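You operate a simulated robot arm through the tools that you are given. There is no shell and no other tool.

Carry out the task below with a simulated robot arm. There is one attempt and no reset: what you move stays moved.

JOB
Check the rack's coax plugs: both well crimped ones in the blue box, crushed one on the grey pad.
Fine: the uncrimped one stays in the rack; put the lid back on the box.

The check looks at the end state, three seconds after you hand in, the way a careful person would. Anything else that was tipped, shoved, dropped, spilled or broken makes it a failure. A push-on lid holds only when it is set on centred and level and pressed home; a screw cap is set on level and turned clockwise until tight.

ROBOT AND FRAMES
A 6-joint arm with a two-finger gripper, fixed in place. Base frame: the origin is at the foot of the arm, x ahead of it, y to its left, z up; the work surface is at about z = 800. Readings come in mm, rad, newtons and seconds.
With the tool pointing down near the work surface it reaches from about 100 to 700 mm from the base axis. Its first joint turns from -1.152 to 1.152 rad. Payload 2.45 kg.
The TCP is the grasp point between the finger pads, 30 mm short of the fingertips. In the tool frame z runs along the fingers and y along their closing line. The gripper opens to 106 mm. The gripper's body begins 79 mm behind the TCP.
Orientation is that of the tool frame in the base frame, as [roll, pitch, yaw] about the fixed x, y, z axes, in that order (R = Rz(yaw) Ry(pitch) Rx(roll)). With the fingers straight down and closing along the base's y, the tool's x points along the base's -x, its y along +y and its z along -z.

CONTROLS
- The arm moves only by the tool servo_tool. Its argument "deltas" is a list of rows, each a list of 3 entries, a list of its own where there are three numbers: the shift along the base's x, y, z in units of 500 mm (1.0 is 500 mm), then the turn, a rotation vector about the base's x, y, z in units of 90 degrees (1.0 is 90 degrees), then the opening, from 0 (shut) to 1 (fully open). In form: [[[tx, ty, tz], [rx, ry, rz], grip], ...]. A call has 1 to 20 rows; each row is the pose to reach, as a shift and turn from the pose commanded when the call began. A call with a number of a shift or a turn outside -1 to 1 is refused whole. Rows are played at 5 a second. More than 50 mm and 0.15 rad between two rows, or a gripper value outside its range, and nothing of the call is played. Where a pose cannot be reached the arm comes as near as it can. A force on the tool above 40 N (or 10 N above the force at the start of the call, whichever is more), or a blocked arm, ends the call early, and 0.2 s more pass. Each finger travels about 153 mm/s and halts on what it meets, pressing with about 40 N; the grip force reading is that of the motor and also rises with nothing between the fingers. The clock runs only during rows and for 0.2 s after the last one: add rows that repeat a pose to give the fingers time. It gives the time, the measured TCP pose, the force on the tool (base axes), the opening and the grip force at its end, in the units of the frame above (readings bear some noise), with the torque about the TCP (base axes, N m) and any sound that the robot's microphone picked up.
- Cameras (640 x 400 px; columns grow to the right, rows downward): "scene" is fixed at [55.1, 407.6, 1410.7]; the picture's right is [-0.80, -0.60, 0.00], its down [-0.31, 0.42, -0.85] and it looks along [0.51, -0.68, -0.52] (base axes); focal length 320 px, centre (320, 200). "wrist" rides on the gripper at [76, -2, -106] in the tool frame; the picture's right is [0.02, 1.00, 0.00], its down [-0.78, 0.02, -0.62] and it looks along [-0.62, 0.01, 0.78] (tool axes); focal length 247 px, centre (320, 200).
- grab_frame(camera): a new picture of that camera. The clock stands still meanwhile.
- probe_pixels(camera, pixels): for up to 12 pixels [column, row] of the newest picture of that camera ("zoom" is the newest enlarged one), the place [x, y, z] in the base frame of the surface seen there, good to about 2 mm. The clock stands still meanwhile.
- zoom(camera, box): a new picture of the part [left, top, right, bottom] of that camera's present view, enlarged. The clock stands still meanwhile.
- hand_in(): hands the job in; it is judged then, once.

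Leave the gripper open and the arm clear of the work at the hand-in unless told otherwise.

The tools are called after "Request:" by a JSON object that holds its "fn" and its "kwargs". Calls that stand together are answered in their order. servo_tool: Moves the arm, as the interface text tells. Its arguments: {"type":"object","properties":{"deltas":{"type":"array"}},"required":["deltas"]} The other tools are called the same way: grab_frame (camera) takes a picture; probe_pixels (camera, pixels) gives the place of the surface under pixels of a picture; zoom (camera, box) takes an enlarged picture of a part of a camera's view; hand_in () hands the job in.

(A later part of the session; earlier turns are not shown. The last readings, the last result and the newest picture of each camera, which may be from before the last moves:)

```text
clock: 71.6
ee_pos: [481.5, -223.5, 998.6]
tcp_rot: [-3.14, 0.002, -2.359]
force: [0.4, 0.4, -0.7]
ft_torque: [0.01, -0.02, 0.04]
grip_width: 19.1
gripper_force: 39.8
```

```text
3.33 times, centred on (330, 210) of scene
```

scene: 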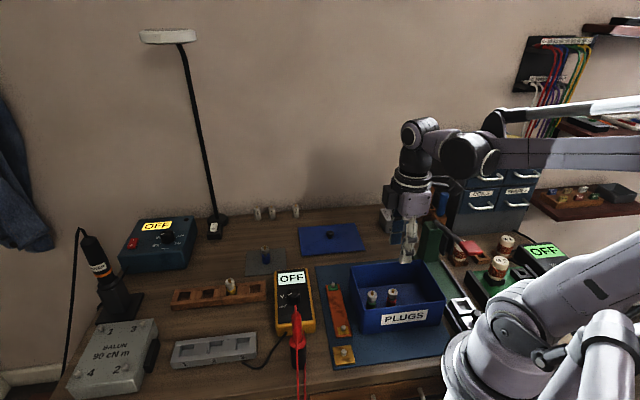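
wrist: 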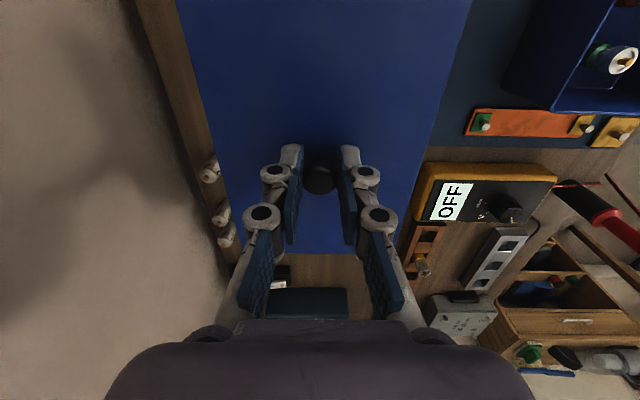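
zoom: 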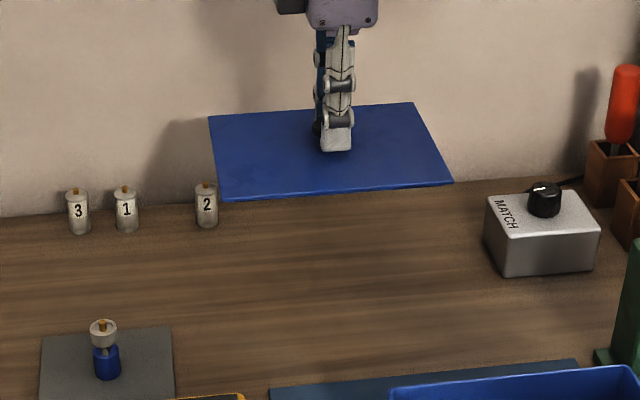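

Lid lifted level. Carry it back along the same path to above the box at (221,-103), staying at z≈999.

Request:
{"fn": "servo_tool", "kwargs": {"deltas": [[[-0.014, 0.005, 0], [0, 0, 0], 0.05], [[-0.044, 0.02, 0], [0, 0, 0], 0.05], [[-0.094, 0.042, 0], [0, 0, 0], 0.05], [[-0.144, 0.063, 0], [0, 0, 0], 0.05], [[-0.194, 0.087, 0], [0, 0, 0], 0.05], [[-0.244, 0.112, 0], [0, 0, 0], 0.05], [[-0.294, 0.137, 0], [0, 0, 0], 0.05], [[-0.344, 0.16, 0], [0, 0, 0], 0.05], [[-0.394, 0.185, 0], [0, 0, 0], 0.05], [[-0.444, 0.21, 0], [0, 0, 0], 0.05], [[-0.484, 0.228, 0], [0, 0, 0], 0.05], [[-0.51, 0.238, 0], [0, 0, 0], 0.05], [[-0.5206, 0.2408, 0], [0, 0, 0], 0.05], [[-0.5206, 0.2408, 0], [0, 0, 0], 0.05]]}}

Request:
{"fn": "servo_tool", "kwargs": {"deltas": [[[0, 0, 0], [0, 0, 0], 0.05]]}}

Request:
{"fn": "servo_tool", "kwargs": {"deltas": [[[0, 0, 0], [0, 0, 0], 0.05]]}}

Request:
{"fn": "grab_frame", "kwargs": {"camera": "wrist"}}

Request:
{"fn": "grab_frame", "kwargs": {"camera": "scene"}}

```text
clock: 74.6
ee_pos: [221.3, -102.2, 998.2]
tcp_rot: [-3.139, 0.002, -2.359]
force: [0.4, -0.4, -0.6]
ft_torque: [0.03, -0.02, 0.0]
grip_width: 19.1
gripper_force: 39.8
```

```text
clock: 75.0
ee_pos: [221.2, -101.9, 997.9]
tcp_rot: [-3.14, 0.003, -2.359]
force: [-0.4, -0.8, 0.5]
ft_torque: [0.0, 0.02, 0.0]
grip_width: 18.8
gripper_force: 40.3
```

```text
clock: 75.4
ee_pos: [221.2, -100.6, 998.4]
tcp_rot: [-3.141, 0.002, -2.359]
force: [0.8, -1.2, -1.0]
ft_torque: [0.0, 0.0, -0.03]
grip_width: 19.3
gripper_force: 40.1
```

```text
taken
```

wrist: 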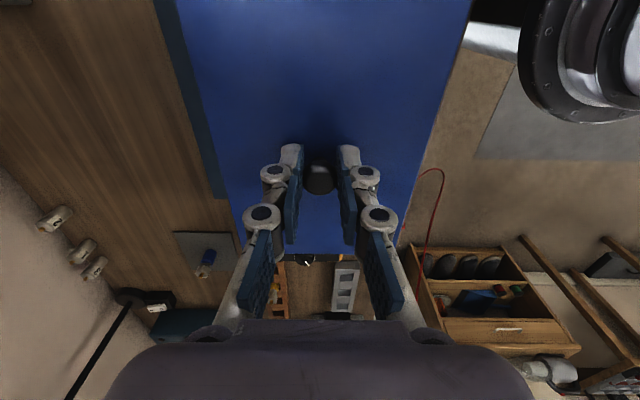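

```text
taken
```

scene: 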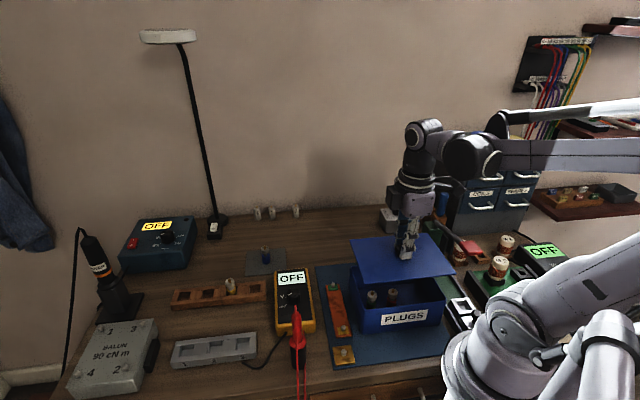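

Averaged TCP is (221.2,-101.6); the original seated pose averaged (221.2,-103.1). I'll shift y by -1.4 and lower to z≈940 (lid underside ~13 mm above the rim) and compare.

Request:
{"fn": "servo_tool", "kwargs": {"deltas": [[[0, -0.0028, -0.02], [0, 0, 0], 0.05], [[0, -0.0028, -0.05], [0, 0, 0], 0.05], [[0, -0.0028, -0.08], [0, 0, 0], 0.05], [[0, -0.0028, -0.105], [0, 0, 0], 0.05], [[0, -0.0028, -0.116], [0, 0, 0], 0.05], [[0, -0.0028, -0.116], [0, 0, 0], 0.05]]}}

Request:
{"fn": "servo_tool", "kwargs": {"deltas": [[[0, 0, 0], [0, 0, 0], 0.05]]}}

Request:
{"fn": "servo_tool", "kwargs": {"deltas": [[[0, 0, 0], [0, 0, 0], 0.05]]}}

Request:
{"fn": "servo_tool", "kwargs": {"deltas": [[[0, 0, 0], [0, 0, 0], 0.05]]}}

Request:
{"fn": "zoom", "kwargs": {"camera": "scene", "box": [345, 250, 455, 340]}}

Request:
{"fn": "grab_frame", "kwargs": {"camera": "wrist"}}

```text
clock: 76.8
ee_pos: [222.3, -103.2, 941.5]
tcp_rot: [-3.139, 0.0, -2.357]
force: [0.4, 0.4, -0.8]
ft_torque: [0.0, 0.01, 0.0]
grip_width: 19.1
gripper_force: 39.9
```

```text
clock: 77.2
ee_pos: [221.3, -102.9, 941.4]
tcp_rot: [-3.141, 0.002, -2.36]
force: [0.1, 0.0, -0.6]
ft_torque: [0.05, 0.01, 0.0]
grip_width: 19.2
gripper_force: 40.2
```

```text
clock: 77.6
ee_pos: [222.5, -103.0, 941.0]
tcp_rot: [-3.139, 0.003, -2.358]
force: [0.2, 0.5, -0.5]
ft_torque: [0.01, -0.01, -0.02]
grip_width: 19.1
gripper_force: 39.7
```

```text
clock: 78.0
ee_pos: [221.3, -102.7, 942.6]
tcp_rot: [-3.14, 0.0, -2.357]
force: [-0.7, -0.5, -0.3]
ft_torque: [0.03, -0.04, 0.0]
grip_width: 19.3
gripper_force: 40.4
```

```text
4.44 times, centred on (400, 295) of scene
```

zoom: 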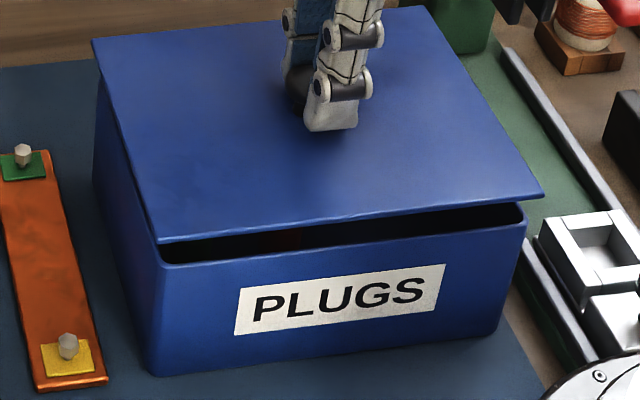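

```text
taken
```

wrist: 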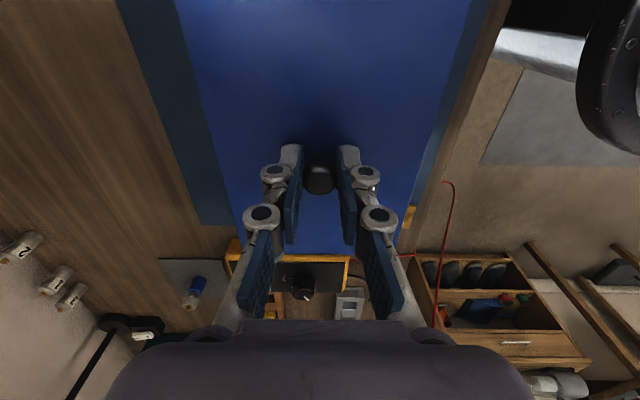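

TCP averages (221.9,-103.0), within 0.7 mm of the original; corners look consistent with the original picture. I'll shift a hair (-0.4 mm x) and lower to z≈930, just above engagement, then check force and edges.

Request:
{"fn": "servo_tool", "kwargs": {"deltas": [[[-0.0008, 0, -0.006], [0, 0, 0], 0.05], [[-0.0008, 0, -0.012], [0, 0, 0], 0.05], [[-0.0008, 0, -0.018], [0, 0, 0], 0.05], [[-0.0008, 0, -0.023], [0, 0, 0], 0.05], [[-0.0008, 0, -0.023], [0, 0, 0], 0.05]]}}

Request:
{"fn": "zoom", "kwargs": {"camera": "scene", "box": [345, 250, 455, 340]}}

Request:
{"fn": "zoom", "kwargs": {"camera": "scene", "box": [340, 290, 390, 321]}}

Request:
{"fn": "zoom", "kwargs": {"camera": "scene", "box": [415, 280, 465, 311]}}

Request:
{"fn": "zoom", "kwargs": {"camera": "scene", "box": [330, 250, 380, 281]}}

```text
clock: 79.2
ee_pos: [221.6, -103.5, 929.6]
tcp_rot: [-3.141, 0.003, -2.356]
force: [0.4, 0.3, -1.0]
ft_torque: [-0.02, 0.0, 0.05]
grip_width: 19.1
gripper_force: 40.4
```

```text
4.44 times, centred on (400, 295) of scene
```

zoom: 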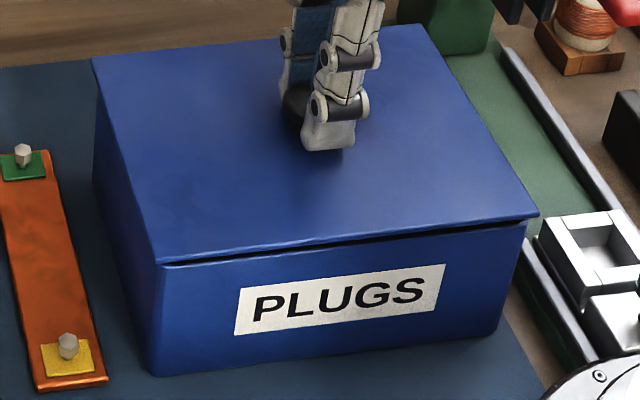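

```text
12.80 times, centred on (365, 306) of scene
```

zoom: 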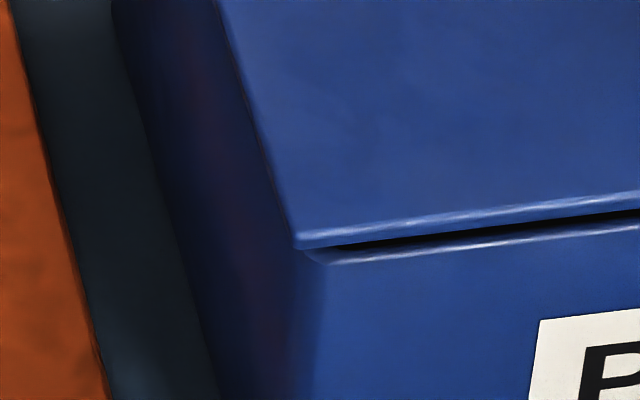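

```text
12.80 times, centred on (440, 296) of scene
```

zoom: 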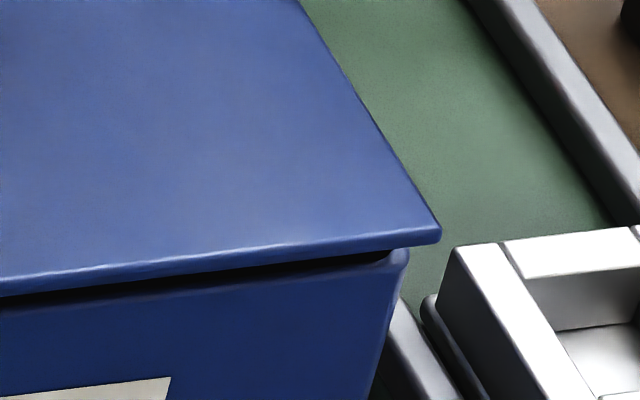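

```text
12.80 times, centred on (355, 266) of scene
```

zoom: 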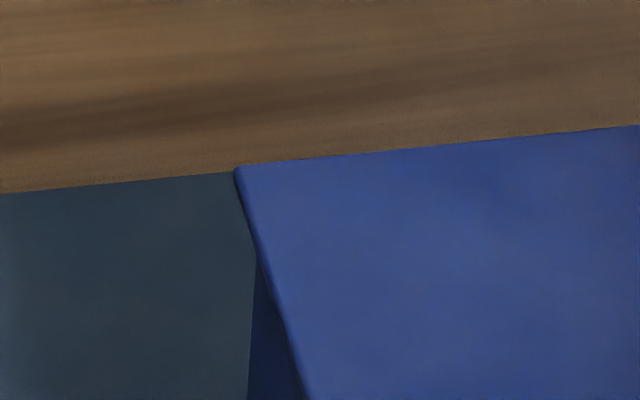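

Overhang looks similar at left and right corners, and the gap is even. Lowering slowly, 1 mm steps, toward the seat at z≈925.

Request:
{"fn": "servo_tool", "kwargs": {"deltas": [[[0, 0, -0.002], [0, 0, 0], 0.05], [[0, 0, -0.004], [0, 0, 0], 0.05], [[0, 0, -0.004], [0, 0, 0], 0.05]]}}

Request:
{"fn": "servo_tool", "kwargs": {"deltas": [[[0, 0, -0.002], [0, 0, 0], 0.05], [[0, 0, -0.002], [0, 0, 0], 0.05]]}}

Request:
{"fn": "zoom", "kwargs": {"camera": "scene", "box": [345, 250, 455, 340]}}

```text
clock: 80.0
ee_pos: [221.9, -103.8, 926.0]
tcp_rot: [-3.14, 0.002, -2.358]
force: [0.4, -0.1, 1.1]
ft_torque: [-0.01, -0.09, 0.0]
grip_width: 19.1
gripper_force: 40.0
```

```text
clock: 80.6
ee_pos: [221.8, -102.8, 925.6]
tcp_rot: [-3.141, 0.002, -2.357]
force: [-2.5, -0.2, -0.8]
ft_torque: [-0.04, 0.05, -0.04]
grip_width: 18.9
gripper_force: 39.6
```

```text
4.44 times, centred on (400, 295) of scene
```

zoom: 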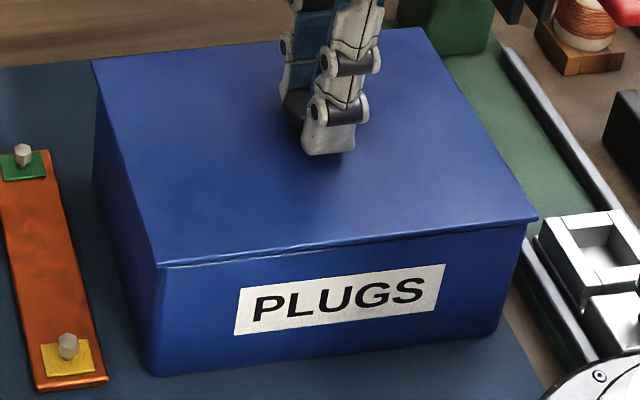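

The gap is nearly closed and no significant force. Continue in 0.75 mm steps.

Request:
{"fn": "servo_tool", "kwargs": {"deltas": [[[0, 0, -0.0015], [0, 0, 0], 0.05], [[0, 0, -0.0015], [0, 0, 0], 0.05]]}}

Request:
{"fn": "servo_tool", "kwargs": {"deltas": [[[0, 0, -0.0015], [0, 0, 0], 0.05], [[0, 0, -0.0015], [0, 0, 0], 0.05]]}}

Request:
{"fn": "zoom", "kwargs": {"camera": "scene", "box": [345, 250, 455, 340]}}

```text
clock: 81.2
ee_pos: [220.9, -104.3, 925.5]
tcp_rot: [-3.141, 0.002, -2.355]
force: [0.4, -0.3, -0.8]
ft_torque: [-0.02, 0.01, -0.02]
grip_width: 19.0
gripper_force: 40.3
```

```text
clock: 81.8
ee_pos: [220.6, -102.6, 924.0]
tcp_rot: [-3.138, 0.001, -2.357]
force: [-0.6, 0.1, -1.1]
ft_torque: [-0.02, 0.05, -0.02]
grip_width: 19.3
gripper_force: 39.7
```

```text
4.44 times, centred on (400, 295) of scene
```

zoom: 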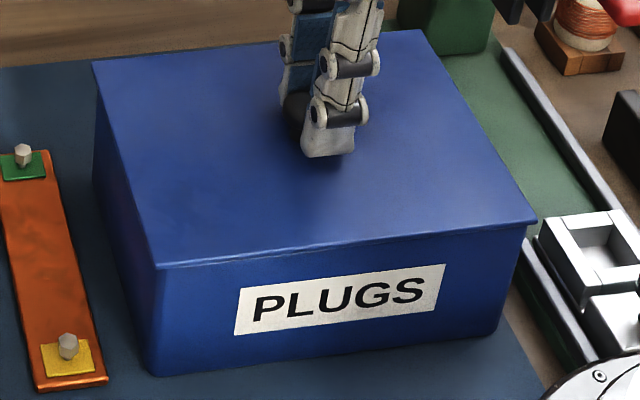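

Request:
{"fn": "servo_tool", "kwargs": {"deltas": [[[0, 0, -0.0015], [0, 0, 0], 0.05], [[0, 0, -0.0015], [0, 0, 0], 0.05]]}}

Request:
{"fn": "servo_tool", "kwargs": {"deltas": [[[0, 0, -0.0015], [0, 0, 0], 0.05], [[0, 0, -0.0015], [0, 0, 0], 0.05]]}}

Request:
{"fn": "zoom", "kwargs": {"camera": "scene", "box": [345, 250, 455, 340]}}

```text
clock: 82.4
ee_pos: [220.7, -103.6, 922.7]
tcp_rot: [-3.139, 0.001, -2.359]
force: [-0.2, -0.1, -1.4]
ft_torque: [0.01, -0.02, 0.02]
grip_width: 19.2
gripper_force: 40.3
```

```text
clock: 83.0
ee_pos: [221.0, -103.4, 922.8]
tcp_rot: [-3.14, -0.001, -2.359]
force: [-0.3, 0.9, -1.4]
ft_torque: [-0.02, 0.05, -0.07]
grip_width: 19.2
gripper_force: 40.1
```

```text
4.44 times, centred on (400, 295) of scene
```

zoom: 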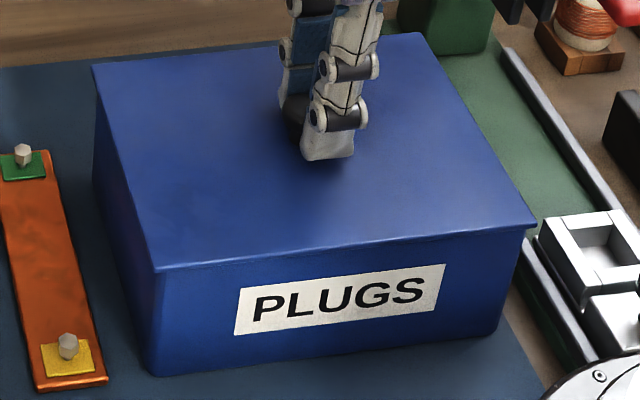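

Height now matches the original picture. Keep pressing down in small steps until the force rises (pressed home).

Request:
{"fn": "servo_tool", "kwargs": {"deltas": [[[0, 0, -0.0012], [0, 0, 0], 0.05], [[0, 0, -0.0012], [0, 0, 0], 0.05]]}}

Request:
{"fn": "servo_tool", "kwargs": {"deltas": [[[0, 0, -0.0012], [0, 0, 0], 0.05], [[0, 0, -0.0012], [0, 0, 0], 0.05]]}}

Request:
{"fn": "zoom", "kwargs": {"camera": "scene", "box": [345, 250, 455, 340]}}

```text
clock: 83.6
ee_pos: [222.3, -103.2, 922.8]
tcp_rot: [-3.14, 0.001, -2.356]
force: [-0.6, 0.6, -0.3]
ft_torque: [-0.06, 0.05, -0.01]
grip_width: 19.0
gripper_force: 40.6
```

```text
clock: 84.2
ee_pos: [223.4, -103.1, 922.1]
tcp_rot: [-3.14, 0.001, -2.358]
force: [-1.8, -2.3, 23.0]
ft_torque: [0.05, -0.06, -0.03]
grip_width: 19.4
gripper_force: 39.3
```

```text
4.44 times, centred on (400, 295) of scene
```

zoom: 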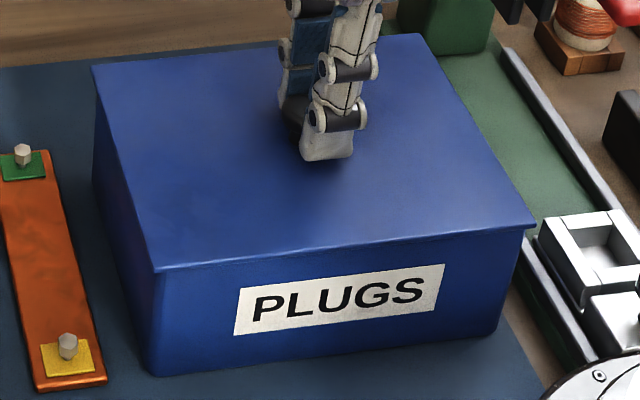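

Force 23 N: the lid is bearing on the rim. Take a fresh frame and probe lid top heights at all corners.

Request:
{"fn": "grab_frame", "kwargs": {"camera": "scene"}}

Request:
{"fn": "probe_pixels", "kwargs": {"camera": "scene", "pixels": [[353, 266], [418, 259], [443, 298], [368, 308], [361, 263], [370, 285], [420, 280], [397, 300], [405, 302], [385, 305], [425, 270], [358, 275]]}}

Request:
{"fn": "zoom", "kwargs": {"camera": "scene", "box": [340, 290, 390, 321]}}

Request:
{"fn": "zoom", "kwargs": {"camera": "scene", "box": [415, 280, 465, 311]}}

```text
taken
```

scene: 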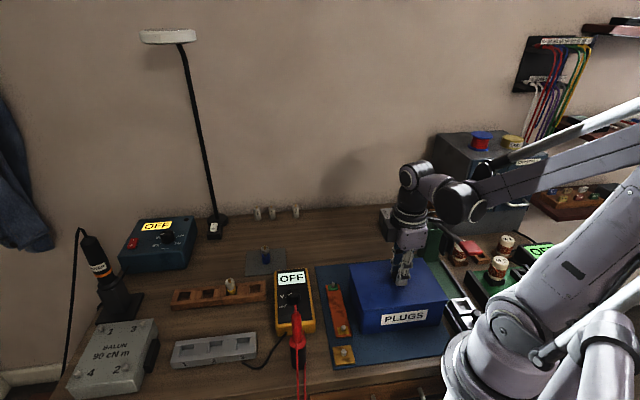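

```text
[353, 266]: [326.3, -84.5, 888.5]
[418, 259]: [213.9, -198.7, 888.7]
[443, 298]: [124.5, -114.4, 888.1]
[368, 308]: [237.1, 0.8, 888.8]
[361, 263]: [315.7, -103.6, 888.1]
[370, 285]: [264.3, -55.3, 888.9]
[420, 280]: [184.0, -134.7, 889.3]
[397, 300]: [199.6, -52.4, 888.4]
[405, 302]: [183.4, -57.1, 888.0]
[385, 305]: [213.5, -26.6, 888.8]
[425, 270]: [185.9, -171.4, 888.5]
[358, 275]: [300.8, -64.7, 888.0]
```

```text
12.80 times, centred on (365, 306) of scene
```

zoom: 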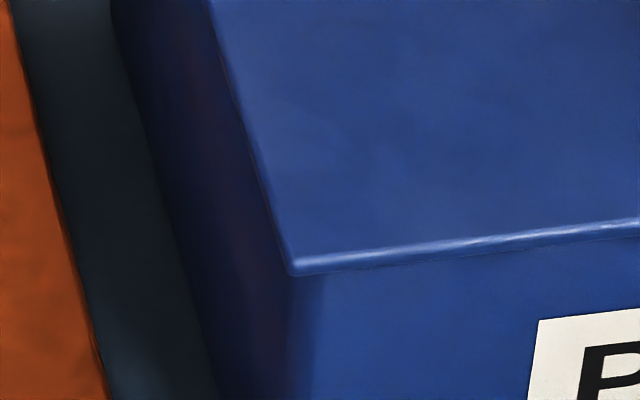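

```text
12.80 times, centred on (440, 296) of scene
```

zoom: 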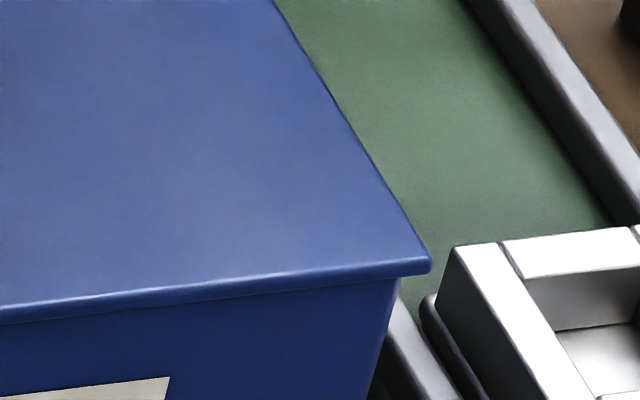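

Lid reads flat at z 888–889 at every corner, same as originally, with no gap at the front edge. I'll press a little firmer to be sure it's home.

Request:
{"fn": "servo_tool", "kwargs": {"deltas": [[[0, 0, -0.0006], [0, 0, 0], 0.05], [[0, 0, -0.0006], [0, 0, 0], 0.05], [[0, 0, -0.0006], [0, 0, 0], 0.05]]}}

```text
clock: 85.0
ee_pos: [220.5, -103.1, 922.2]
tcp_rot: [-3.14, 0.001, -2.358]
force: [-1.3, -1.8, 21.4]
ft_torque: [0.0, -0.07, 0.01]
grip_width: 19.0
gripper_force: 40.1
```

Request:
{"fn": "servo_tool", "kwargs": {"deltas": [[[0, 0, -0.0016], [0, 0, 0], 0.05], [[0, 0, -0.0016], [0, 0, 0], 0.05], [[0, 0, -0.0016], [0, 0, 0], 0.05]]}}

```text
clock: 85.8
ee_pos: [221.0, -102.6, 921.4]
tcp_rot: [-3.14, 0.003, -2.358]
force: [-1.6, -2.1, 28.2]
ft_torque: [0.13, -0.13, -0.02]
grip_width: 19.2
gripper_force: 39.4
```

28 N downward held. Now relieve, open, rise, then press on the knob top with closed fingers for a firm central push.

Request:
{"fn": "servo_tool", "kwargs": {"deltas": [[[0, 0, 0.002], [0, 0, 0], 0.05], [[0, 0, 0.002], [0, 0, 0], 0.25], [[0, 0, 0.002], [0, 0, 0], 0.45], [[0, 0, 0.002], [0, 0, 0], 0.45], [[0, 0, 0.03], [0, 0, 0], 0.45], [[0, 0, 0.07], [0, 0, 0], 0.45], [[0, 0, 0.08], [0, 0, 0], 0.2], [[0, 0, 0.08], [0, 0, 0], 0.0], [[0, 0, 0.08], [0, 0, 0], 0.0], [[0, 0, 0.08], [0, 0, 0], 0.0]]}}

Request:
{"fn": "grab_frame", "kwargs": {"camera": "wrist"}}

Request:
{"fn": "zoom", "kwargs": {"camera": "scene", "box": [345, 250, 455, 340]}}

```text
clock: 88.0
ee_pos: [220.9, -104.2, 960.3]
tcp_rot: [-3.141, 0.002, -2.358]
force: [-0.5, 0.1, 0.0]
ft_torque: [0.02, -0.03, -0.01]
grip_width: 0.1
gripper_force: 29.2
```

```text
taken
```

wrist: 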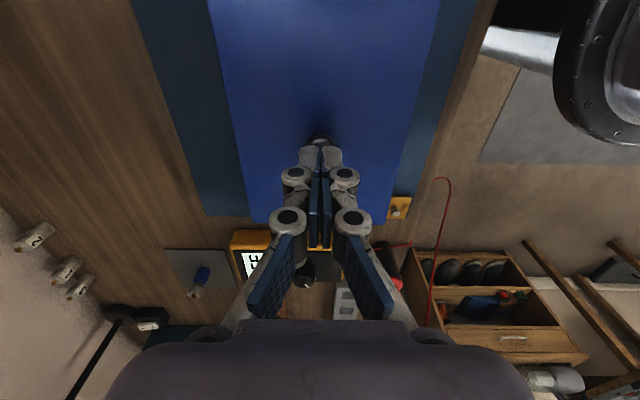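

```text
4.44 times, centred on (400, 295) of scene
```

zoom: 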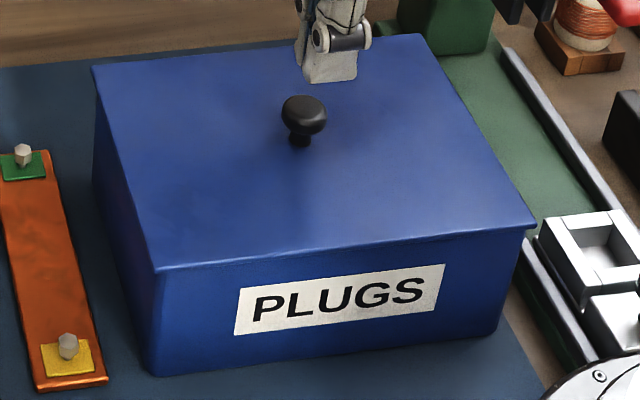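

The lid sits flush. Before the final push I want to verify centring: compared to the original picture the knob seems to be maybe 1–2 mm off. I'll rise to z≈1050 with the gripper open and probe as at the start.

Request:
{"fn": "servo_tool", "kwargs": {"deltas": [[[0, 0, 0.04], [0, 0, 0], 0.3], [[0, 0, 0.09], [0, 0, 0], 0.6], [[0, 0, 0.14], [0, 0, 0], 0.9], [[0, 0, 0.18], [0, 0, 0], 1.0], [[0, 0, 0.18], [0, 0, 0], 1.0]]}}

Request:
{"fn": "grab_frame", "kwargs": {"camera": "wrist"}}

Request:
{"fn": "zoom", "kwargs": {"camera": "wrist", "box": [220, 0, 420, 200]}}

Request:
{"fn": "probe_pixels", "kwargs": {"camera": "wrist", "pixels": [[318, 108], [318, 100], [309, 108], [326, 108], [318, 116], [311, 103], [325, 113], [311, 113], [325, 103]]}}

```text
clock: 89.2
ee_pos: [221.4, -103.2, 1052.4]
tcp_rot: [-3.139, 0.002, -2.358]
force: [0.3, 0.1, -0.2]
ft_torque: [-0.01, -0.03, 0.02]
grip_width: 105.9
gripper_force: 0.1
```

```text
taken
```

wrist: 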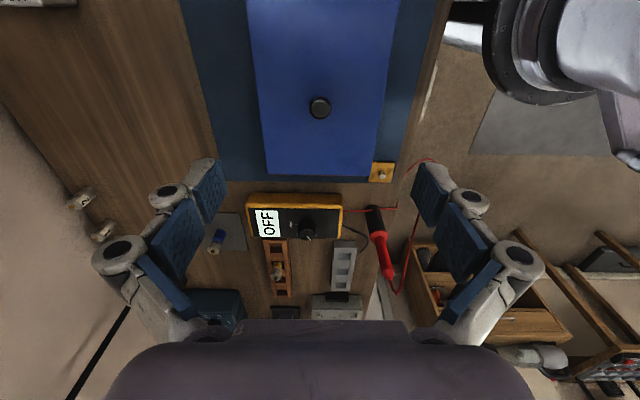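

```text
2.00 times, centred on (320, 100) of wrist
```

zoom: 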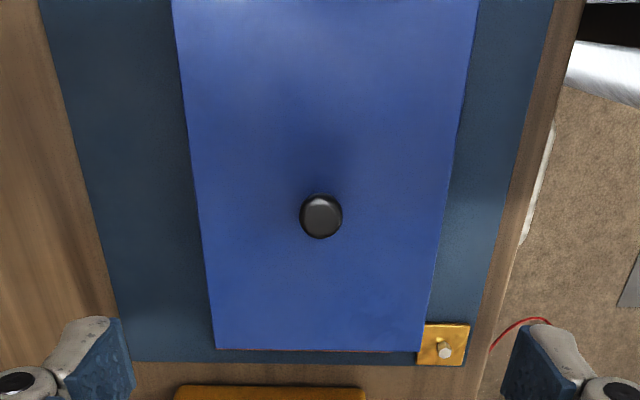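

```text
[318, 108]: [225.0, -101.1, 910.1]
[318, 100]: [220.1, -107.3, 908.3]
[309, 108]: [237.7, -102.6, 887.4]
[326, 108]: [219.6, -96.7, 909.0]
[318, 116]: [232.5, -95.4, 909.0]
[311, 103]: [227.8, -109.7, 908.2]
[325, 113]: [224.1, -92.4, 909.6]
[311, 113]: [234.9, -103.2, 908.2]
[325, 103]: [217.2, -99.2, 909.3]
```

Relative to mat features the lid is within about 1 mm of its original place and flush. Now close the fingers and push down centrally on the knob top for a firm seating.

Request:
{"fn": "servo_tool", "kwargs": {"deltas": [[[0, 0, -0.04], [0, 0, 0], 0.7], [[0, 0, -0.09], [0, 0, 0], 0.4], [[0, 0, -0.14], [0, 0, 0], 0.1], [[0, 0, -0.18], [0, 0, 0], 0.0], [[0, 0, -0.2], [0, 0, 0], 0.0], [[0, 0, -0.21], [0, 0, 0], 0.0], [[0, 0, -0.21], [0, 0, 0], 0.0]]}}

Request:
{"fn": "zoom", "kwargs": {"camera": "scene", "box": [370, 230, 430, 290]}}

```text
clock: 90.8
ee_pos: [220.9, -103.5, 947.2]
tcp_rot: [-3.14, 0.001, -2.36]
force: [0.2, 0.0, -0.1]
ft_torque: [-0.02, 0.03, 0.01]
grip_width: 0.0
gripper_force: 28.3
```

```text
6.67 times, centred on (400, 260) of scene
```

zoom: 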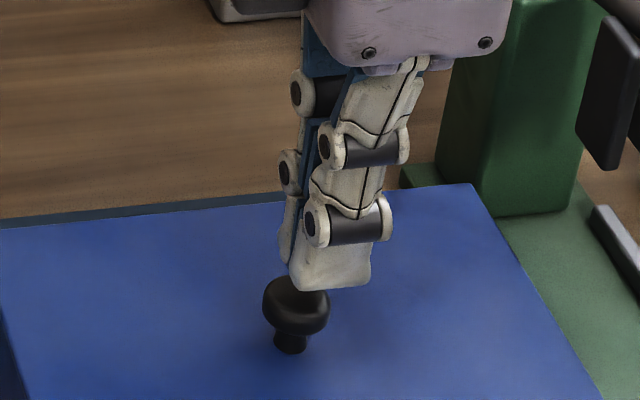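

Fingertips are closed just above the knob; the knob centre is ~3–4 mm toward (+x,+y) of my axis. I'll shift (+2.1,+2.1) and step down onto the knob top, watching force.

Request:
{"fn": "servo_tool", "kwargs": {"deltas": [[[0.0042, 0.0042, 0], [0, 0, 0], 0.0], [[0.0042, 0.0042, -0.004], [0, 0, 0], 0.0], [[0.0042, 0.0042, -0.008], [0, 0, 0], 0.0], [[0.0042, 0.0042, -0.01], [0, 0, 0], 0.0], [[0.0042, 0.0042, -0.01], [0, 0, 0], 0.0]]}}

Request:
{"fn": "servo_tool", "kwargs": {"deltas": [[[0, 0, -0.002], [0, 0, 0], 0.0], [[0, 0, -0.002], [0, 0, 0], 0.0]]}}

```text
clock: 92.0
ee_pos: [224.2, -100.4, 941.5]
tcp_rot: [-3.141, 0.001, -2.356]
force: [0.0, -0.9, 0.2]
ft_torque: [-0.03, -0.03, -0.03]
grip_width: 0.0
gripper_force: 28.3
```

```text
clock: 92.6
ee_pos: [223.0, -100.6, 939.2]
tcp_rot: [-3.14, 0.002, -2.355]
force: [-0.6, 0.0, -0.4]
ft_torque: [0.0, -0.01, -0.03]
grip_width: 0.0
gripper_force: 28.6
```

Request:
{"fn": "servo_tool", "kwargs": {"deltas": [[[0, 0, -0.0015], [0, 0, 0], 0.0], [[0, 0, -0.003], [0, 0, 0], 0.0], [[0, 0, -0.003], [0, 0, 0], 0.0]]}}

Request:
{"fn": "servo_tool", "kwargs": {"deltas": [[[0, 0, -0.001], [0, 0, 0], 0.0], [[0, 0, -0.001], [0, 0, 0], 0.0]]}}

```text
clock: 93.4
ee_pos: [223.2, -99.9, 939.2]
tcp_rot: [-3.141, 0.002, -2.356]
force: [-0.2, 0.0, -1.3]
ft_torque: [0.01, -0.03, -0.01]
grip_width: 0.0
gripper_force: 28.5
```

```text
clock: 94.0
ee_pos: [223.1, -100.3, 938.8]
tcp_rot: [-3.14, 0.0, -2.358]
force: [-0.2, 1.1, 0.4]
ft_torque: [-0.03, 0.01, -0.01]
grip_width: 0.2
gripper_force: 29.2
```

No contact yet; continue stepping down.

Request:
{"fn": "servo_tool", "kwargs": {"deltas": [[[0, 0, -0.0015], [0, 0, 0], 0.0], [[0, 0, -0.0015], [0, 0, 0], 0.0]]}}

Request:
{"fn": "servo_tool", "kwargs": {"deltas": [[[0, 0, -0.0015], [0, 0, 0], 0.0], [[0, 0, -0.0015], [0, 0, 0], 0.0]]}}

```text
clock: 94.6
ee_pos: [222.6, -101.5, 936.6]
tcp_rot: [-3.141, 0.002, -2.358]
force: [0.9, 0.0, 0.0]
ft_torque: [0.02, -0.02, 0.02]
grip_width: 0.2
gripper_force: 28.5
```

```text
clock: 95.2
ee_pos: [223.0, -100.3, 936.2]
tcp_rot: [3.14, 0.001, -2.356]
force: [-1.1, 1.7, 11.1]
ft_torque: [0.03, 0.05, -0.01]
grip_width: 6.0
gripper_force: 28.8
```

The fingers are being spread by the domed knob (opening 6 mm), so that's not a good push. I'll back off, open to straddle the knob, and press the lid plate directly with both fingertips.

Request:
{"fn": "servo_tool", "kwargs": {"deltas": [[[0, 0, 0.01], [0, 0, 0], 0.0], [[0, 0, 0.03], [0, 0, 0], 0.1], [[0, 0, 0.03], [0, 0, 0], 0.3], [[0, 0, 0.03], [0, 0, 0], 0.5], [[0, 0, 0.03], [0, 0, 0], 0.5]]}}

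Request:
{"fn": "grab_frame", "kwargs": {"camera": "scene"}}

Request:
{"fn": "zoom", "kwargs": {"camera": "scene", "box": [345, 250, 455, 340]}}

Request:
{"fn": "grab_frame", "kwargs": {"camera": "wrist"}}

```text
clock: 96.4
ee_pos: [223.9, -101.6, 950.8]
tcp_rot: [-3.14, 0.002, -2.357]
force: [0.1, -0.5, -0.1]
ft_torque: [0.01, 0.03, 0.05]
grip_width: 52.9
gripper_force: 0.1
```

```text
taken
```

scene: 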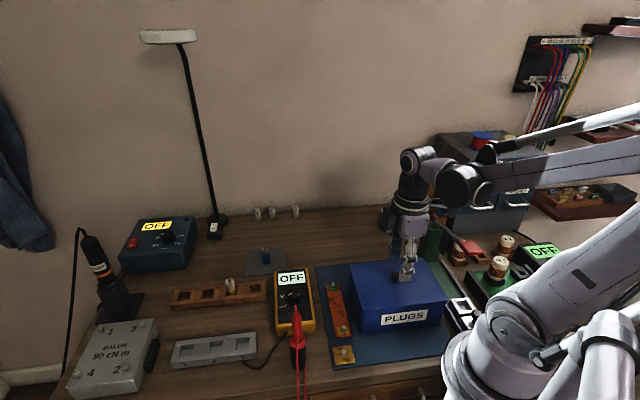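

```text
4.44 times, centred on (400, 295) of scene
```

zoom: 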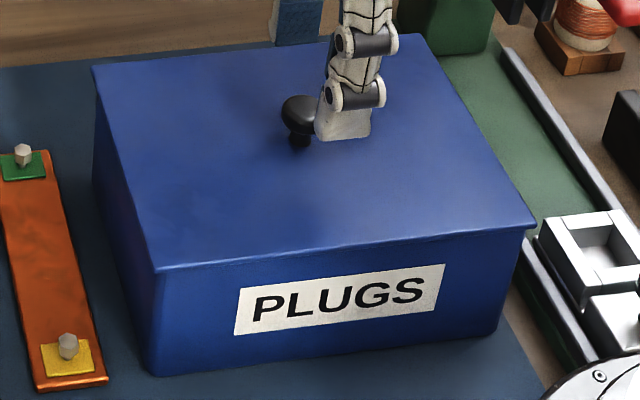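

```text
taken
```

wrist: 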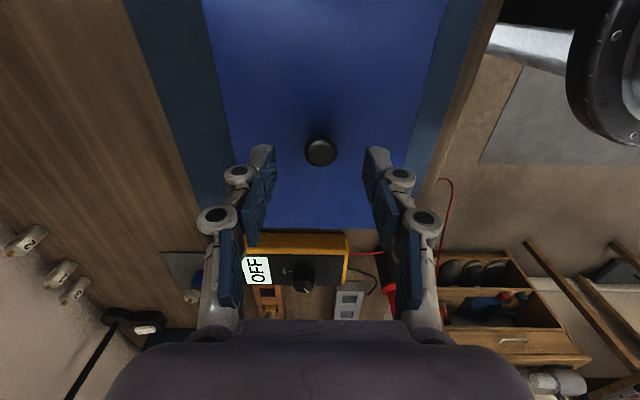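

The knob is centred between the open fingers (wrist (321,152)). I'll grip it again low, and do a very gentle pull test of under 1 mm to find out whether the lid is actually holding.

Request:
{"fn": "servo_tool", "kwargs": {"deltas": [[[0, 0, -0.025], [0, 0, 0], 0.5], [[0, 0, -0.045], [0, 0, 0], 0.5], [[0, 0, -0.055], [0, 0, 0], 0.5], [[0, 0, -0.055], [0, 0, 0], 0.3], [[0, 0, -0.055], [0, 0, 0], 0.1], [[0, 0, -0.055], [0, 0, 0], 0.05], [[0, 0, -0.055], [0, 0, 0], 0.05]]}}

Request:
{"fn": "servo_tool", "kwargs": {"deltas": [[[0, 0, 0.001], [0, 0, 0], 0.05], [[0, 0, 0.001], [0, 0, 0], 0.05]]}}

```text
clock: 98.0
ee_pos: [223.9, -100.3, 923.7]
tcp_rot: [-3.14, 0.001, -2.355]
force: [-0.2, 0.1, 0.7]
ft_torque: [-0.03, 0.03, -0.01]
grip_width: 19.1
gripper_force: 40.1
```

```text
clock: 98.6
ee_pos: [224.2, -99.8, 924.6]
tcp_rot: [-3.14, 0.002, -2.358]
force: [0.1, 0.5, -0.6]
ft_torque: [-0.04, -0.01, -0.01]
grip_width: 19.4
gripper_force: 39.9
```

Request:
{"fn": "servo_tool", "kwargs": {"deltas": [[[0, 0, 0.001], [0, 0, 0], 0.05], [[0, 0, 0.001], [0, 0, 0], 0.05]]}}

Request:
{"fn": "servo_tool", "kwargs": {"deltas": [[[0, 0, 0.001], [0, 0, 0], 0.05], [[0, 0, 0.001], [0, 0, 0], 0.05]]}}

Request:
{"fn": "zoom", "kwargs": {"camera": "scene", "box": [415, 280, 465, 311]}}

```text
clock: 99.2
ee_pos: [222.4, -100.7, 923.9]
tcp_rot: [-3.14, 0.002, -2.357]
force: [0.0, 0.5, 0.1]
ft_torque: [-0.01, -0.02, 0.01]
grip_width: 19.5
gripper_force: 40.1
```

```text
clock: 99.8
ee_pos: [221.7, -100.6, 925.3]
tcp_rot: [-3.14, 0.001, -2.358]
force: [-0.5, 0.7, 0.3]
ft_torque: [-0.02, -0.02, -0.01]
grip_width: 19.3
gripper_force: 40.6
```

```text
12.80 times, centred on (440, 296) of scene
```

zoom: 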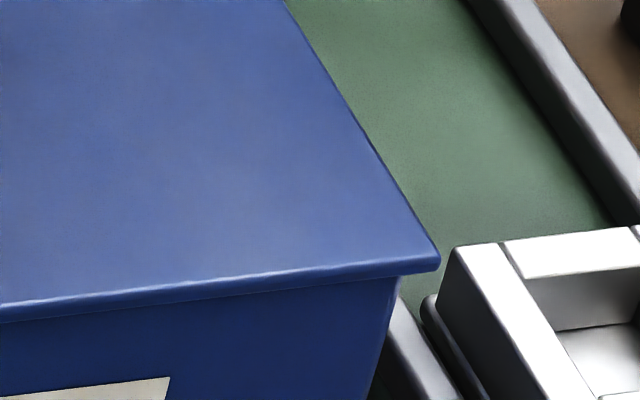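

The lid lifted ~1 mm without resistance, so it isn't latched; I should centre it better and press harder. Let me compare the present corner positions with the original picture.

Request:
{"fn": "zoom", "kwargs": {"camera": "scene", "box": [345, 250, 455, 340]}}

Request:
{"fn": "zoom", "kwargs": {"camera": "scene", "box": [310, 240, 470, 375]}}

Request:
{"fn": "zoom", "kwargs": {"camera": "scene", "box": [340, 290, 390, 321]}}

```text
4.44 times, centred on (400, 295) of scene
```

zoom: 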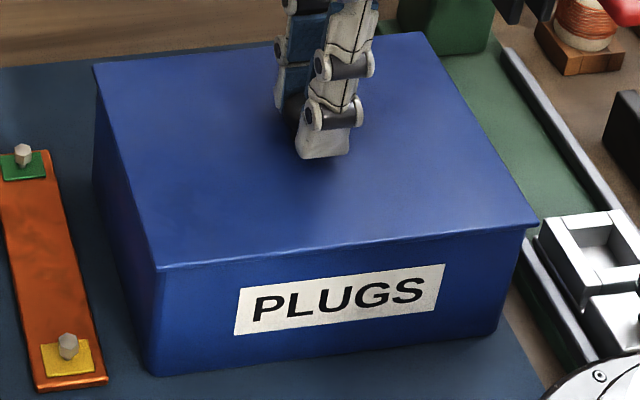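

```text
2.96 times, centred on (390, 308) of scene
```

zoom: 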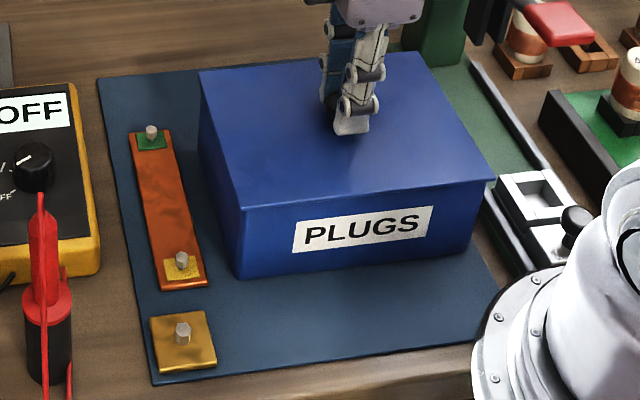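

```text
12.80 times, centred on (365, 306) of scene
```

zoom: 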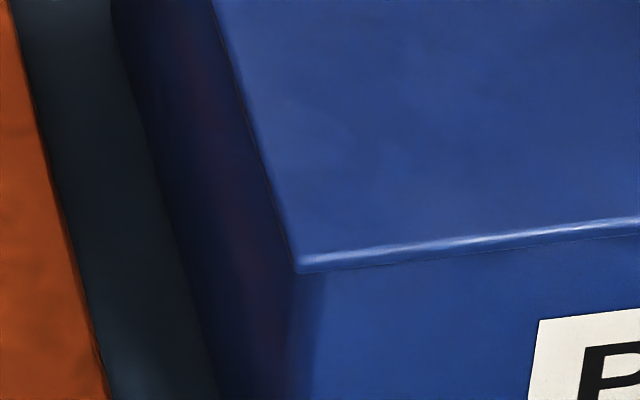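

Corners now match the original picture closely (TL (199,71), R (494,180), LF (240,208) vs. (199,72), (494,180), (241,208)). I'll press down from here, to a higher force.

Request:
{"fn": "servo_tool", "kwargs": {"deltas": [[[0, 0, -0.002], [0, 0, 0], 0.05], [[0, 0, -0.004], [0, 0, 0], 0.05], [[0, 0, -0.005], [0, 0, 0], 0.05], [[0, 0, -0.005], [0, 0, 0], 0.05]]}}

Request:
{"fn": "servo_tool", "kwargs": {"deltas": [[[0, 0, -0.001], [0, 0, 0], 0.05], [[0, 0, -0.001], [0, 0, 0], 0.05]]}}

Request:
{"fn": "servo_tool", "kwargs": {"deltas": [[[0, 0, -0.001], [0, 0, 0], 0.05], [[0, 0, -0.001], [0, 0, 0], 0.05]]}}

```text
clock: 100.8
ee_pos: [223.7, -100.0, 923.9]
tcp_rot: [-3.141, 0.001, -2.355]
force: [-2.7, 1.2, 30.5]
ft_torque: [0.12, 0.05, -0.03]
grip_width: 19.3
gripper_force: 40.5
```

```text
clock: 101.4
ee_pos: [223.0, -101.4, 923.3]
tcp_rot: [-3.139, -0.001, -2.358]
force: [-1.6, -0.1, 28.9]
ft_torque: [0.06, -0.01, -0.02]
grip_width: 19.4
gripper_force: 40.2
```

```text
clock: 102.0
ee_pos: [222.7, -100.9, 920.7]
tcp_rot: [-3.14, 0.001, -2.356]
force: [-2.7, 0.8, 28.0]
ft_torque: [-0.01, 0.01, -0.01]
grip_width: 19.0
gripper_force: 39.8
```

The grip slips on the knob at about 29 N. So I'll open slightly around the knob and push the plate itself with both fingertips (lid top z≈889 → TCP≈919).

Request:
{"fn": "servo_tool", "kwargs": {"deltas": [[[0, 0, 0.002], [0, 0, 0], 0.05], [[0, 0, 0.002], [0, 0, 0], 0.2], [[0, 0, 0.002], [0, 0, 0], 0.35], [[0, 0, 0.002], [0, 0, 0], 0.35], [[0, 0, 0.0], [0, 0, 0], 0.35], [[0, 0, -0.002], [0, 0, 0], 0.35], [[0, 0, -0.002], [0, 0, 0], 0.35]]}}

Request:
{"fn": "servo_tool", "kwargs": {"deltas": [[[0, 0, -0.001], [0, 0, 0], 0.35], [[0, 0, -0.001], [0, 0, 0], 0.35]]}}

Request:
{"fn": "servo_tool", "kwargs": {"deltas": [[[0, 0, -0.001], [0, 0, 0], 0.35], [[0, 0, -0.001], [0, 0, 0], 0.35]]}}

```text
clock: 103.6
ee_pos: [222.9, -99.8, 921.6]
tcp_rot: [-3.138, 0.0, -2.358]
force: [1.2, -0.1, -0.8]
ft_torque: [0.01, 0.0, 0.02]
grip_width: 37.0
gripper_force: 0.0
```

```text
clock: 104.2
ee_pos: [222.7, -100.2, 920.7]
tcp_rot: [-3.139, 0.004, -2.357]
force: [0.2, -0.2, 0.4]
ft_torque: [0.0, 0.01, -0.01]
grip_width: 37.0
gripper_force: 0.0
```

```text
clock: 104.8
ee_pos: [223.8, -100.5, 920.7]
tcp_rot: [-3.139, 0.001, -2.358]
force: [-0.3, 0.6, -0.4]
ft_torque: [0.02, 0.0, -0.05]
grip_width: 37.1
gripper_force: 0.0
```

Request:
{"fn": "servo_tool", "kwargs": {"deltas": [[[0, 0, -0.001], [0, 0, 0], 0.35], [[0, 0, -0.002], [0, 0, 0], 0.35], [[0, 0, -0.002], [0, 0, 0], 0.35]]}}

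Request:
{"fn": "servo_tool", "kwargs": {"deltas": [[[0, 0, -0.001], [0, 0, 0], 0.35], [[0, 0, -0.001], [0, 0, 0], 0.35]]}}

Request:
{"fn": "servo_tool", "kwargs": {"deltas": [[[0, 0, -0.001], [0, 0, 0], 0.35], [[0, 0, -0.001], [0, 0, 0], 0.35]]}}

```text
clock: 105.6
ee_pos: [224.0, -100.4, 919.4]
tcp_rot: [-3.141, 0.001, -2.356]
force: [0.2, 0.9, 1.0]
ft_torque: [0.0, 0.0, 0.0]
grip_width: 37.1
gripper_force: 0.1
```

```text
clock: 106.2
ee_pos: [223.6, -100.9, 918.2]
tcp_rot: [-3.141, 0.002, -2.356]
force: [-0.9, -0.2, -0.8]
ft_torque: [-0.01, -0.02, 0.0]
grip_width: 37.2
gripper_force: 0.1
```

```text
clock: 106.8
ee_pos: [224.7, -101.6, 917.0]
tcp_rot: [-3.141, 0.002, -2.356]
force: [-0.2, 1.0, -0.6]
ft_torque: [0.02, -0.02, 0.02]
grip_width: 37.3
gripper_force: 0.1
```

Request:
{"fn": "servo_tool", "kwargs": {"deltas": [[[0, 0, -0.001], [0, 0, 0], 0.35], [[0, 0, -0.001], [0, 0, 0], 0.35]]}}

Request:
{"fn": "servo_tool", "kwargs": {"deltas": [[[0, 0, -0.001], [0, 0, 0], 0.35], [[0, 0, -0.001], [0, 0, 0], 0.35]]}}

Request:
{"fn": "zoom", "kwargs": {"camera": "scene", "box": [370, 240, 430, 300]}}

```text
clock: 107.4
ee_pos: [223.9, -100.6, 917.7]
tcp_rot: [-3.14, 0.002, -2.358]
force: [0.0, -0.3, 0.0]
ft_torque: [-0.01, -0.03, 0.02]
grip_width: 37.1
gripper_force: 0.1
```

```text
clock: 108.0
ee_pos: [222.9, -101.4, 917.7]
tcp_rot: [-3.138, 0.002, -2.358]
force: [1.2, -0.3, -0.6]
ft_torque: [0.0, -0.03, 0.0]
grip_width: 37.1
gripper_force: 0.0
```

```text
6.67 times, centred on (400, 270) of scene
```

zoom: 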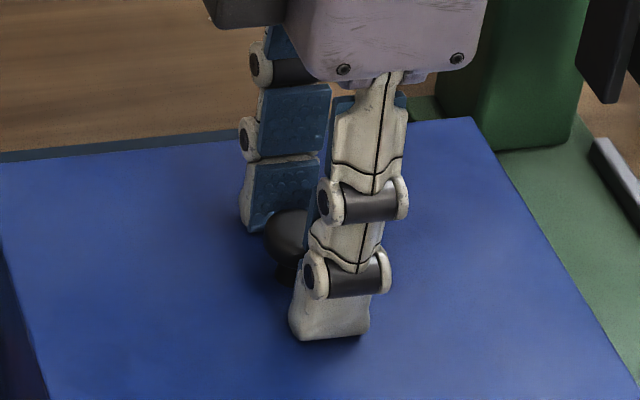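

Fingertips are nearly touching the plate. A few more 0.5 mm steps.

Request:
{"fn": "servo_tool", "kwargs": {"deltas": [[[0, 0, -0.001], [0, 0, 0], 0.35], [[0, 0, -0.001], [0, 0, 0], 0.35]]}}

Request:
{"fn": "servo_tool", "kwargs": {"deltas": [[[0, 0, -0.001], [0, 0, 0], 0.35], [[0, 0, -0.001], [0, 0, 0], 0.35]]}}

Request:
{"fn": "servo_tool", "kwargs": {"deltas": [[[0, 0, -0.001], [0, 0, 0], 0.35], [[0, 0, -0.001], [0, 0, 0], 0.35]]}}

```text
clock: 108.6
ee_pos: [223.5, -100.7, 916.1]
tcp_rot: [-3.139, -0.001, -2.358]
force: [-1.2, -1.2, 1.4]
ft_torque: [0.01, 0.01, -0.02]
grip_width: 37.4
gripper_force: 0.1
```

```text
clock: 109.2
ee_pos: [224.1, -100.5, 915.2]
tcp_rot: [3.141, 0.001, -2.356]
force: [1.0, 1.8, 16.2]
ft_torque: [0.08, 0.03, 0.01]
grip_width: 37.1
gripper_force: 0.1
```

```text
clock: 109.9
ee_pos: [224.2, -101.5, 915.9]
tcp_rot: [-3.141, 0.0, -2.357]
force: [-0.6, 0.8, 3.3]
ft_torque: [-0.02, 0.04, 0.03]
grip_width: 37.2
gripper_force: 0.1
stopped in row 2: the force on the tool passed its limit at 59 N (the readings are from after the stop); the commanded pose is now the measured one
```

The push peaked at 59 N and stopped itself – a firm press. Rise clear and look at the lid all round.

Request:
{"fn": "servo_tool", "kwargs": {"deltas": [[[0, 0, 0.01], [0, 0, 0], 0.4], [[0, 0, 0.04], [0, 0, 0], 0.45], [[0, 0, 0.08], [0, 0, 0], 0.5], [[0, 0, 0.08], [0, 0, 0], 0.5]]}}

Request:
{"fn": "grab_frame", "kwargs": {"camera": "scene"}}

Request:
{"fn": "zoom", "kwargs": {"camera": "scene", "box": [345, 250, 455, 340]}}

Request:
{"fn": "probe_pixels", "kwargs": {"camera": "scene", "pixels": [[353, 266], [418, 259], [443, 298], [368, 308], [361, 263], [370, 285], [420, 280], [385, 305], [425, 270], [358, 275], [430, 299], [400, 304]]}}

Request:
{"fn": "zoom", "kwargs": {"camera": "scene", "box": [415, 280, 465, 311]}}

Request:
{"fn": "zoom", "kwargs": {"camera": "scene", "box": [340, 290, 390, 321]}}

```text
clock: 110.9
ee_pos: [222.8, -101.6, 956.0]
tcp_rot: [-3.141, 0.0, -2.359]
force: [-0.2, -0.9, 0.6]
ft_torque: [-0.02, -0.02, -0.01]
grip_width: 53.2
gripper_force: 0.1
```

```text
taken
```

scene: 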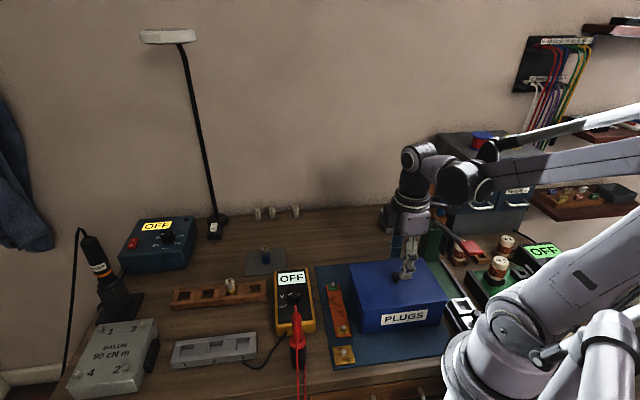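

```text
4.44 times, centred on (400, 295) of scene
```

zoom: 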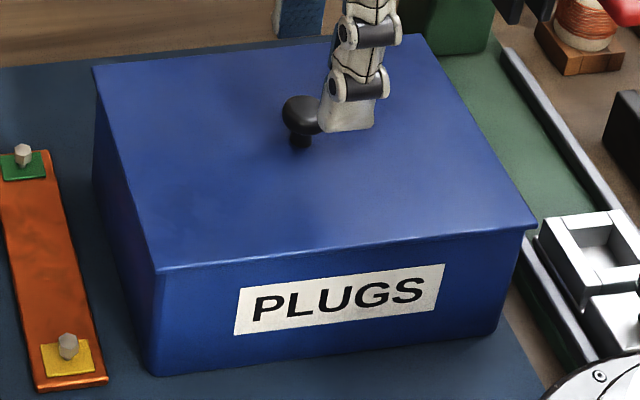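

```text
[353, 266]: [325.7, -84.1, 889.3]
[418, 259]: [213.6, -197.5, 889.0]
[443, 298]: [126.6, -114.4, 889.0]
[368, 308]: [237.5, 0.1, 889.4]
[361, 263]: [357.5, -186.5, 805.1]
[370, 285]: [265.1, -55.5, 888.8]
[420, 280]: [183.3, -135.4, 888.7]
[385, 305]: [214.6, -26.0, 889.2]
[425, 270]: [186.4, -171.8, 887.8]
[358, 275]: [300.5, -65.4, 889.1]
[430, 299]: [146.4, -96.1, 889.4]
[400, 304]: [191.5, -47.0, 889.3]
```

```text
12.80 times, centred on (440, 296) of scene
```

zoom: 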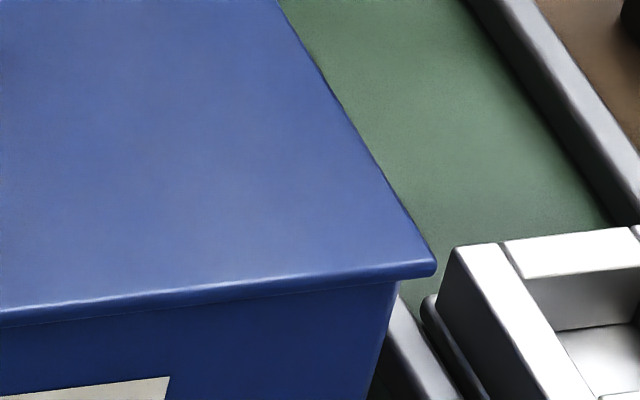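

```text
12.80 times, centred on (365, 306) of scene
```

zoom: 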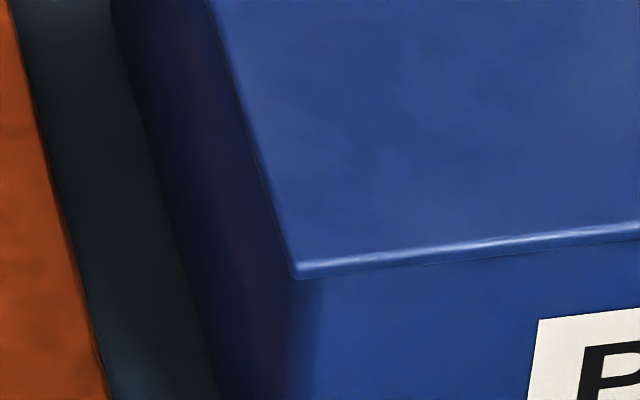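

The lid is flush (888–889.4 all over), left/right overhang symmetric. To check front/back centring, I'll probe the lid's front edge against the box's front face in this zoom.

Request:
{"fn": "probe_pixels", "kwargs": {"camera": "zoom", "pixels": [[350, 264], [420, 256], [490, 247], [560, 239], [620, 231], [350, 290], [420, 285], [490, 275], [560, 270], [620, 262], [400, 330], [480, 330]]}}

Request:
{"fn": "zoom", "kwargs": {"camera": "scene", "box": [340, 250, 390, 281]}}

Request:
{"fn": "probe_pixels", "kwargs": {"camera": "zoom", "pixels": [[150, 190], [180, 190], [250, 180], [320, 172], [400, 164], [470, 156], [550, 146], [600, 142]]}}

```text
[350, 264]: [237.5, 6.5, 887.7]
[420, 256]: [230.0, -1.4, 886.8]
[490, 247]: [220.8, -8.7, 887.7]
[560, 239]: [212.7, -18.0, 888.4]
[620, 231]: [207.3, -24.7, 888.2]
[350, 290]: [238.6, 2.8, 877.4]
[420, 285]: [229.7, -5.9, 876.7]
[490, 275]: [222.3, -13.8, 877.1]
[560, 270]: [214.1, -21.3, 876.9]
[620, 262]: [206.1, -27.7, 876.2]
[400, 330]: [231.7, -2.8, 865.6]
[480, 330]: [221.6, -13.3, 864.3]
```

```text
12.80 times, centred on (365, 266) of scene
```

zoom: 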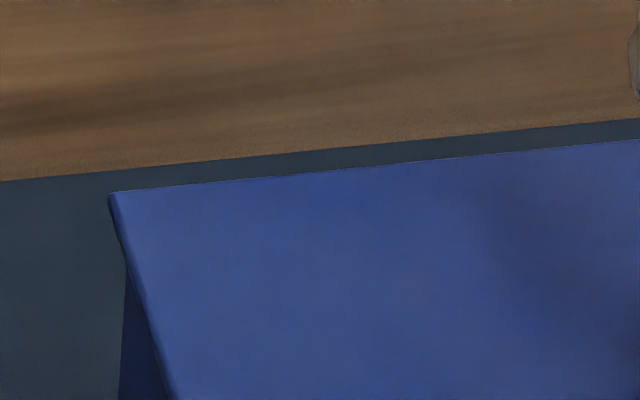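

```text
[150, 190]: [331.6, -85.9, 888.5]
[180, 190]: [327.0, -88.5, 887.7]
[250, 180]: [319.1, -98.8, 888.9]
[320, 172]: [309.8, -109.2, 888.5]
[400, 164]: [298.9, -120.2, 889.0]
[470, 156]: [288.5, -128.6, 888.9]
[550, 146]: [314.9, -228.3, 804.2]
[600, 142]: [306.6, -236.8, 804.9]
```

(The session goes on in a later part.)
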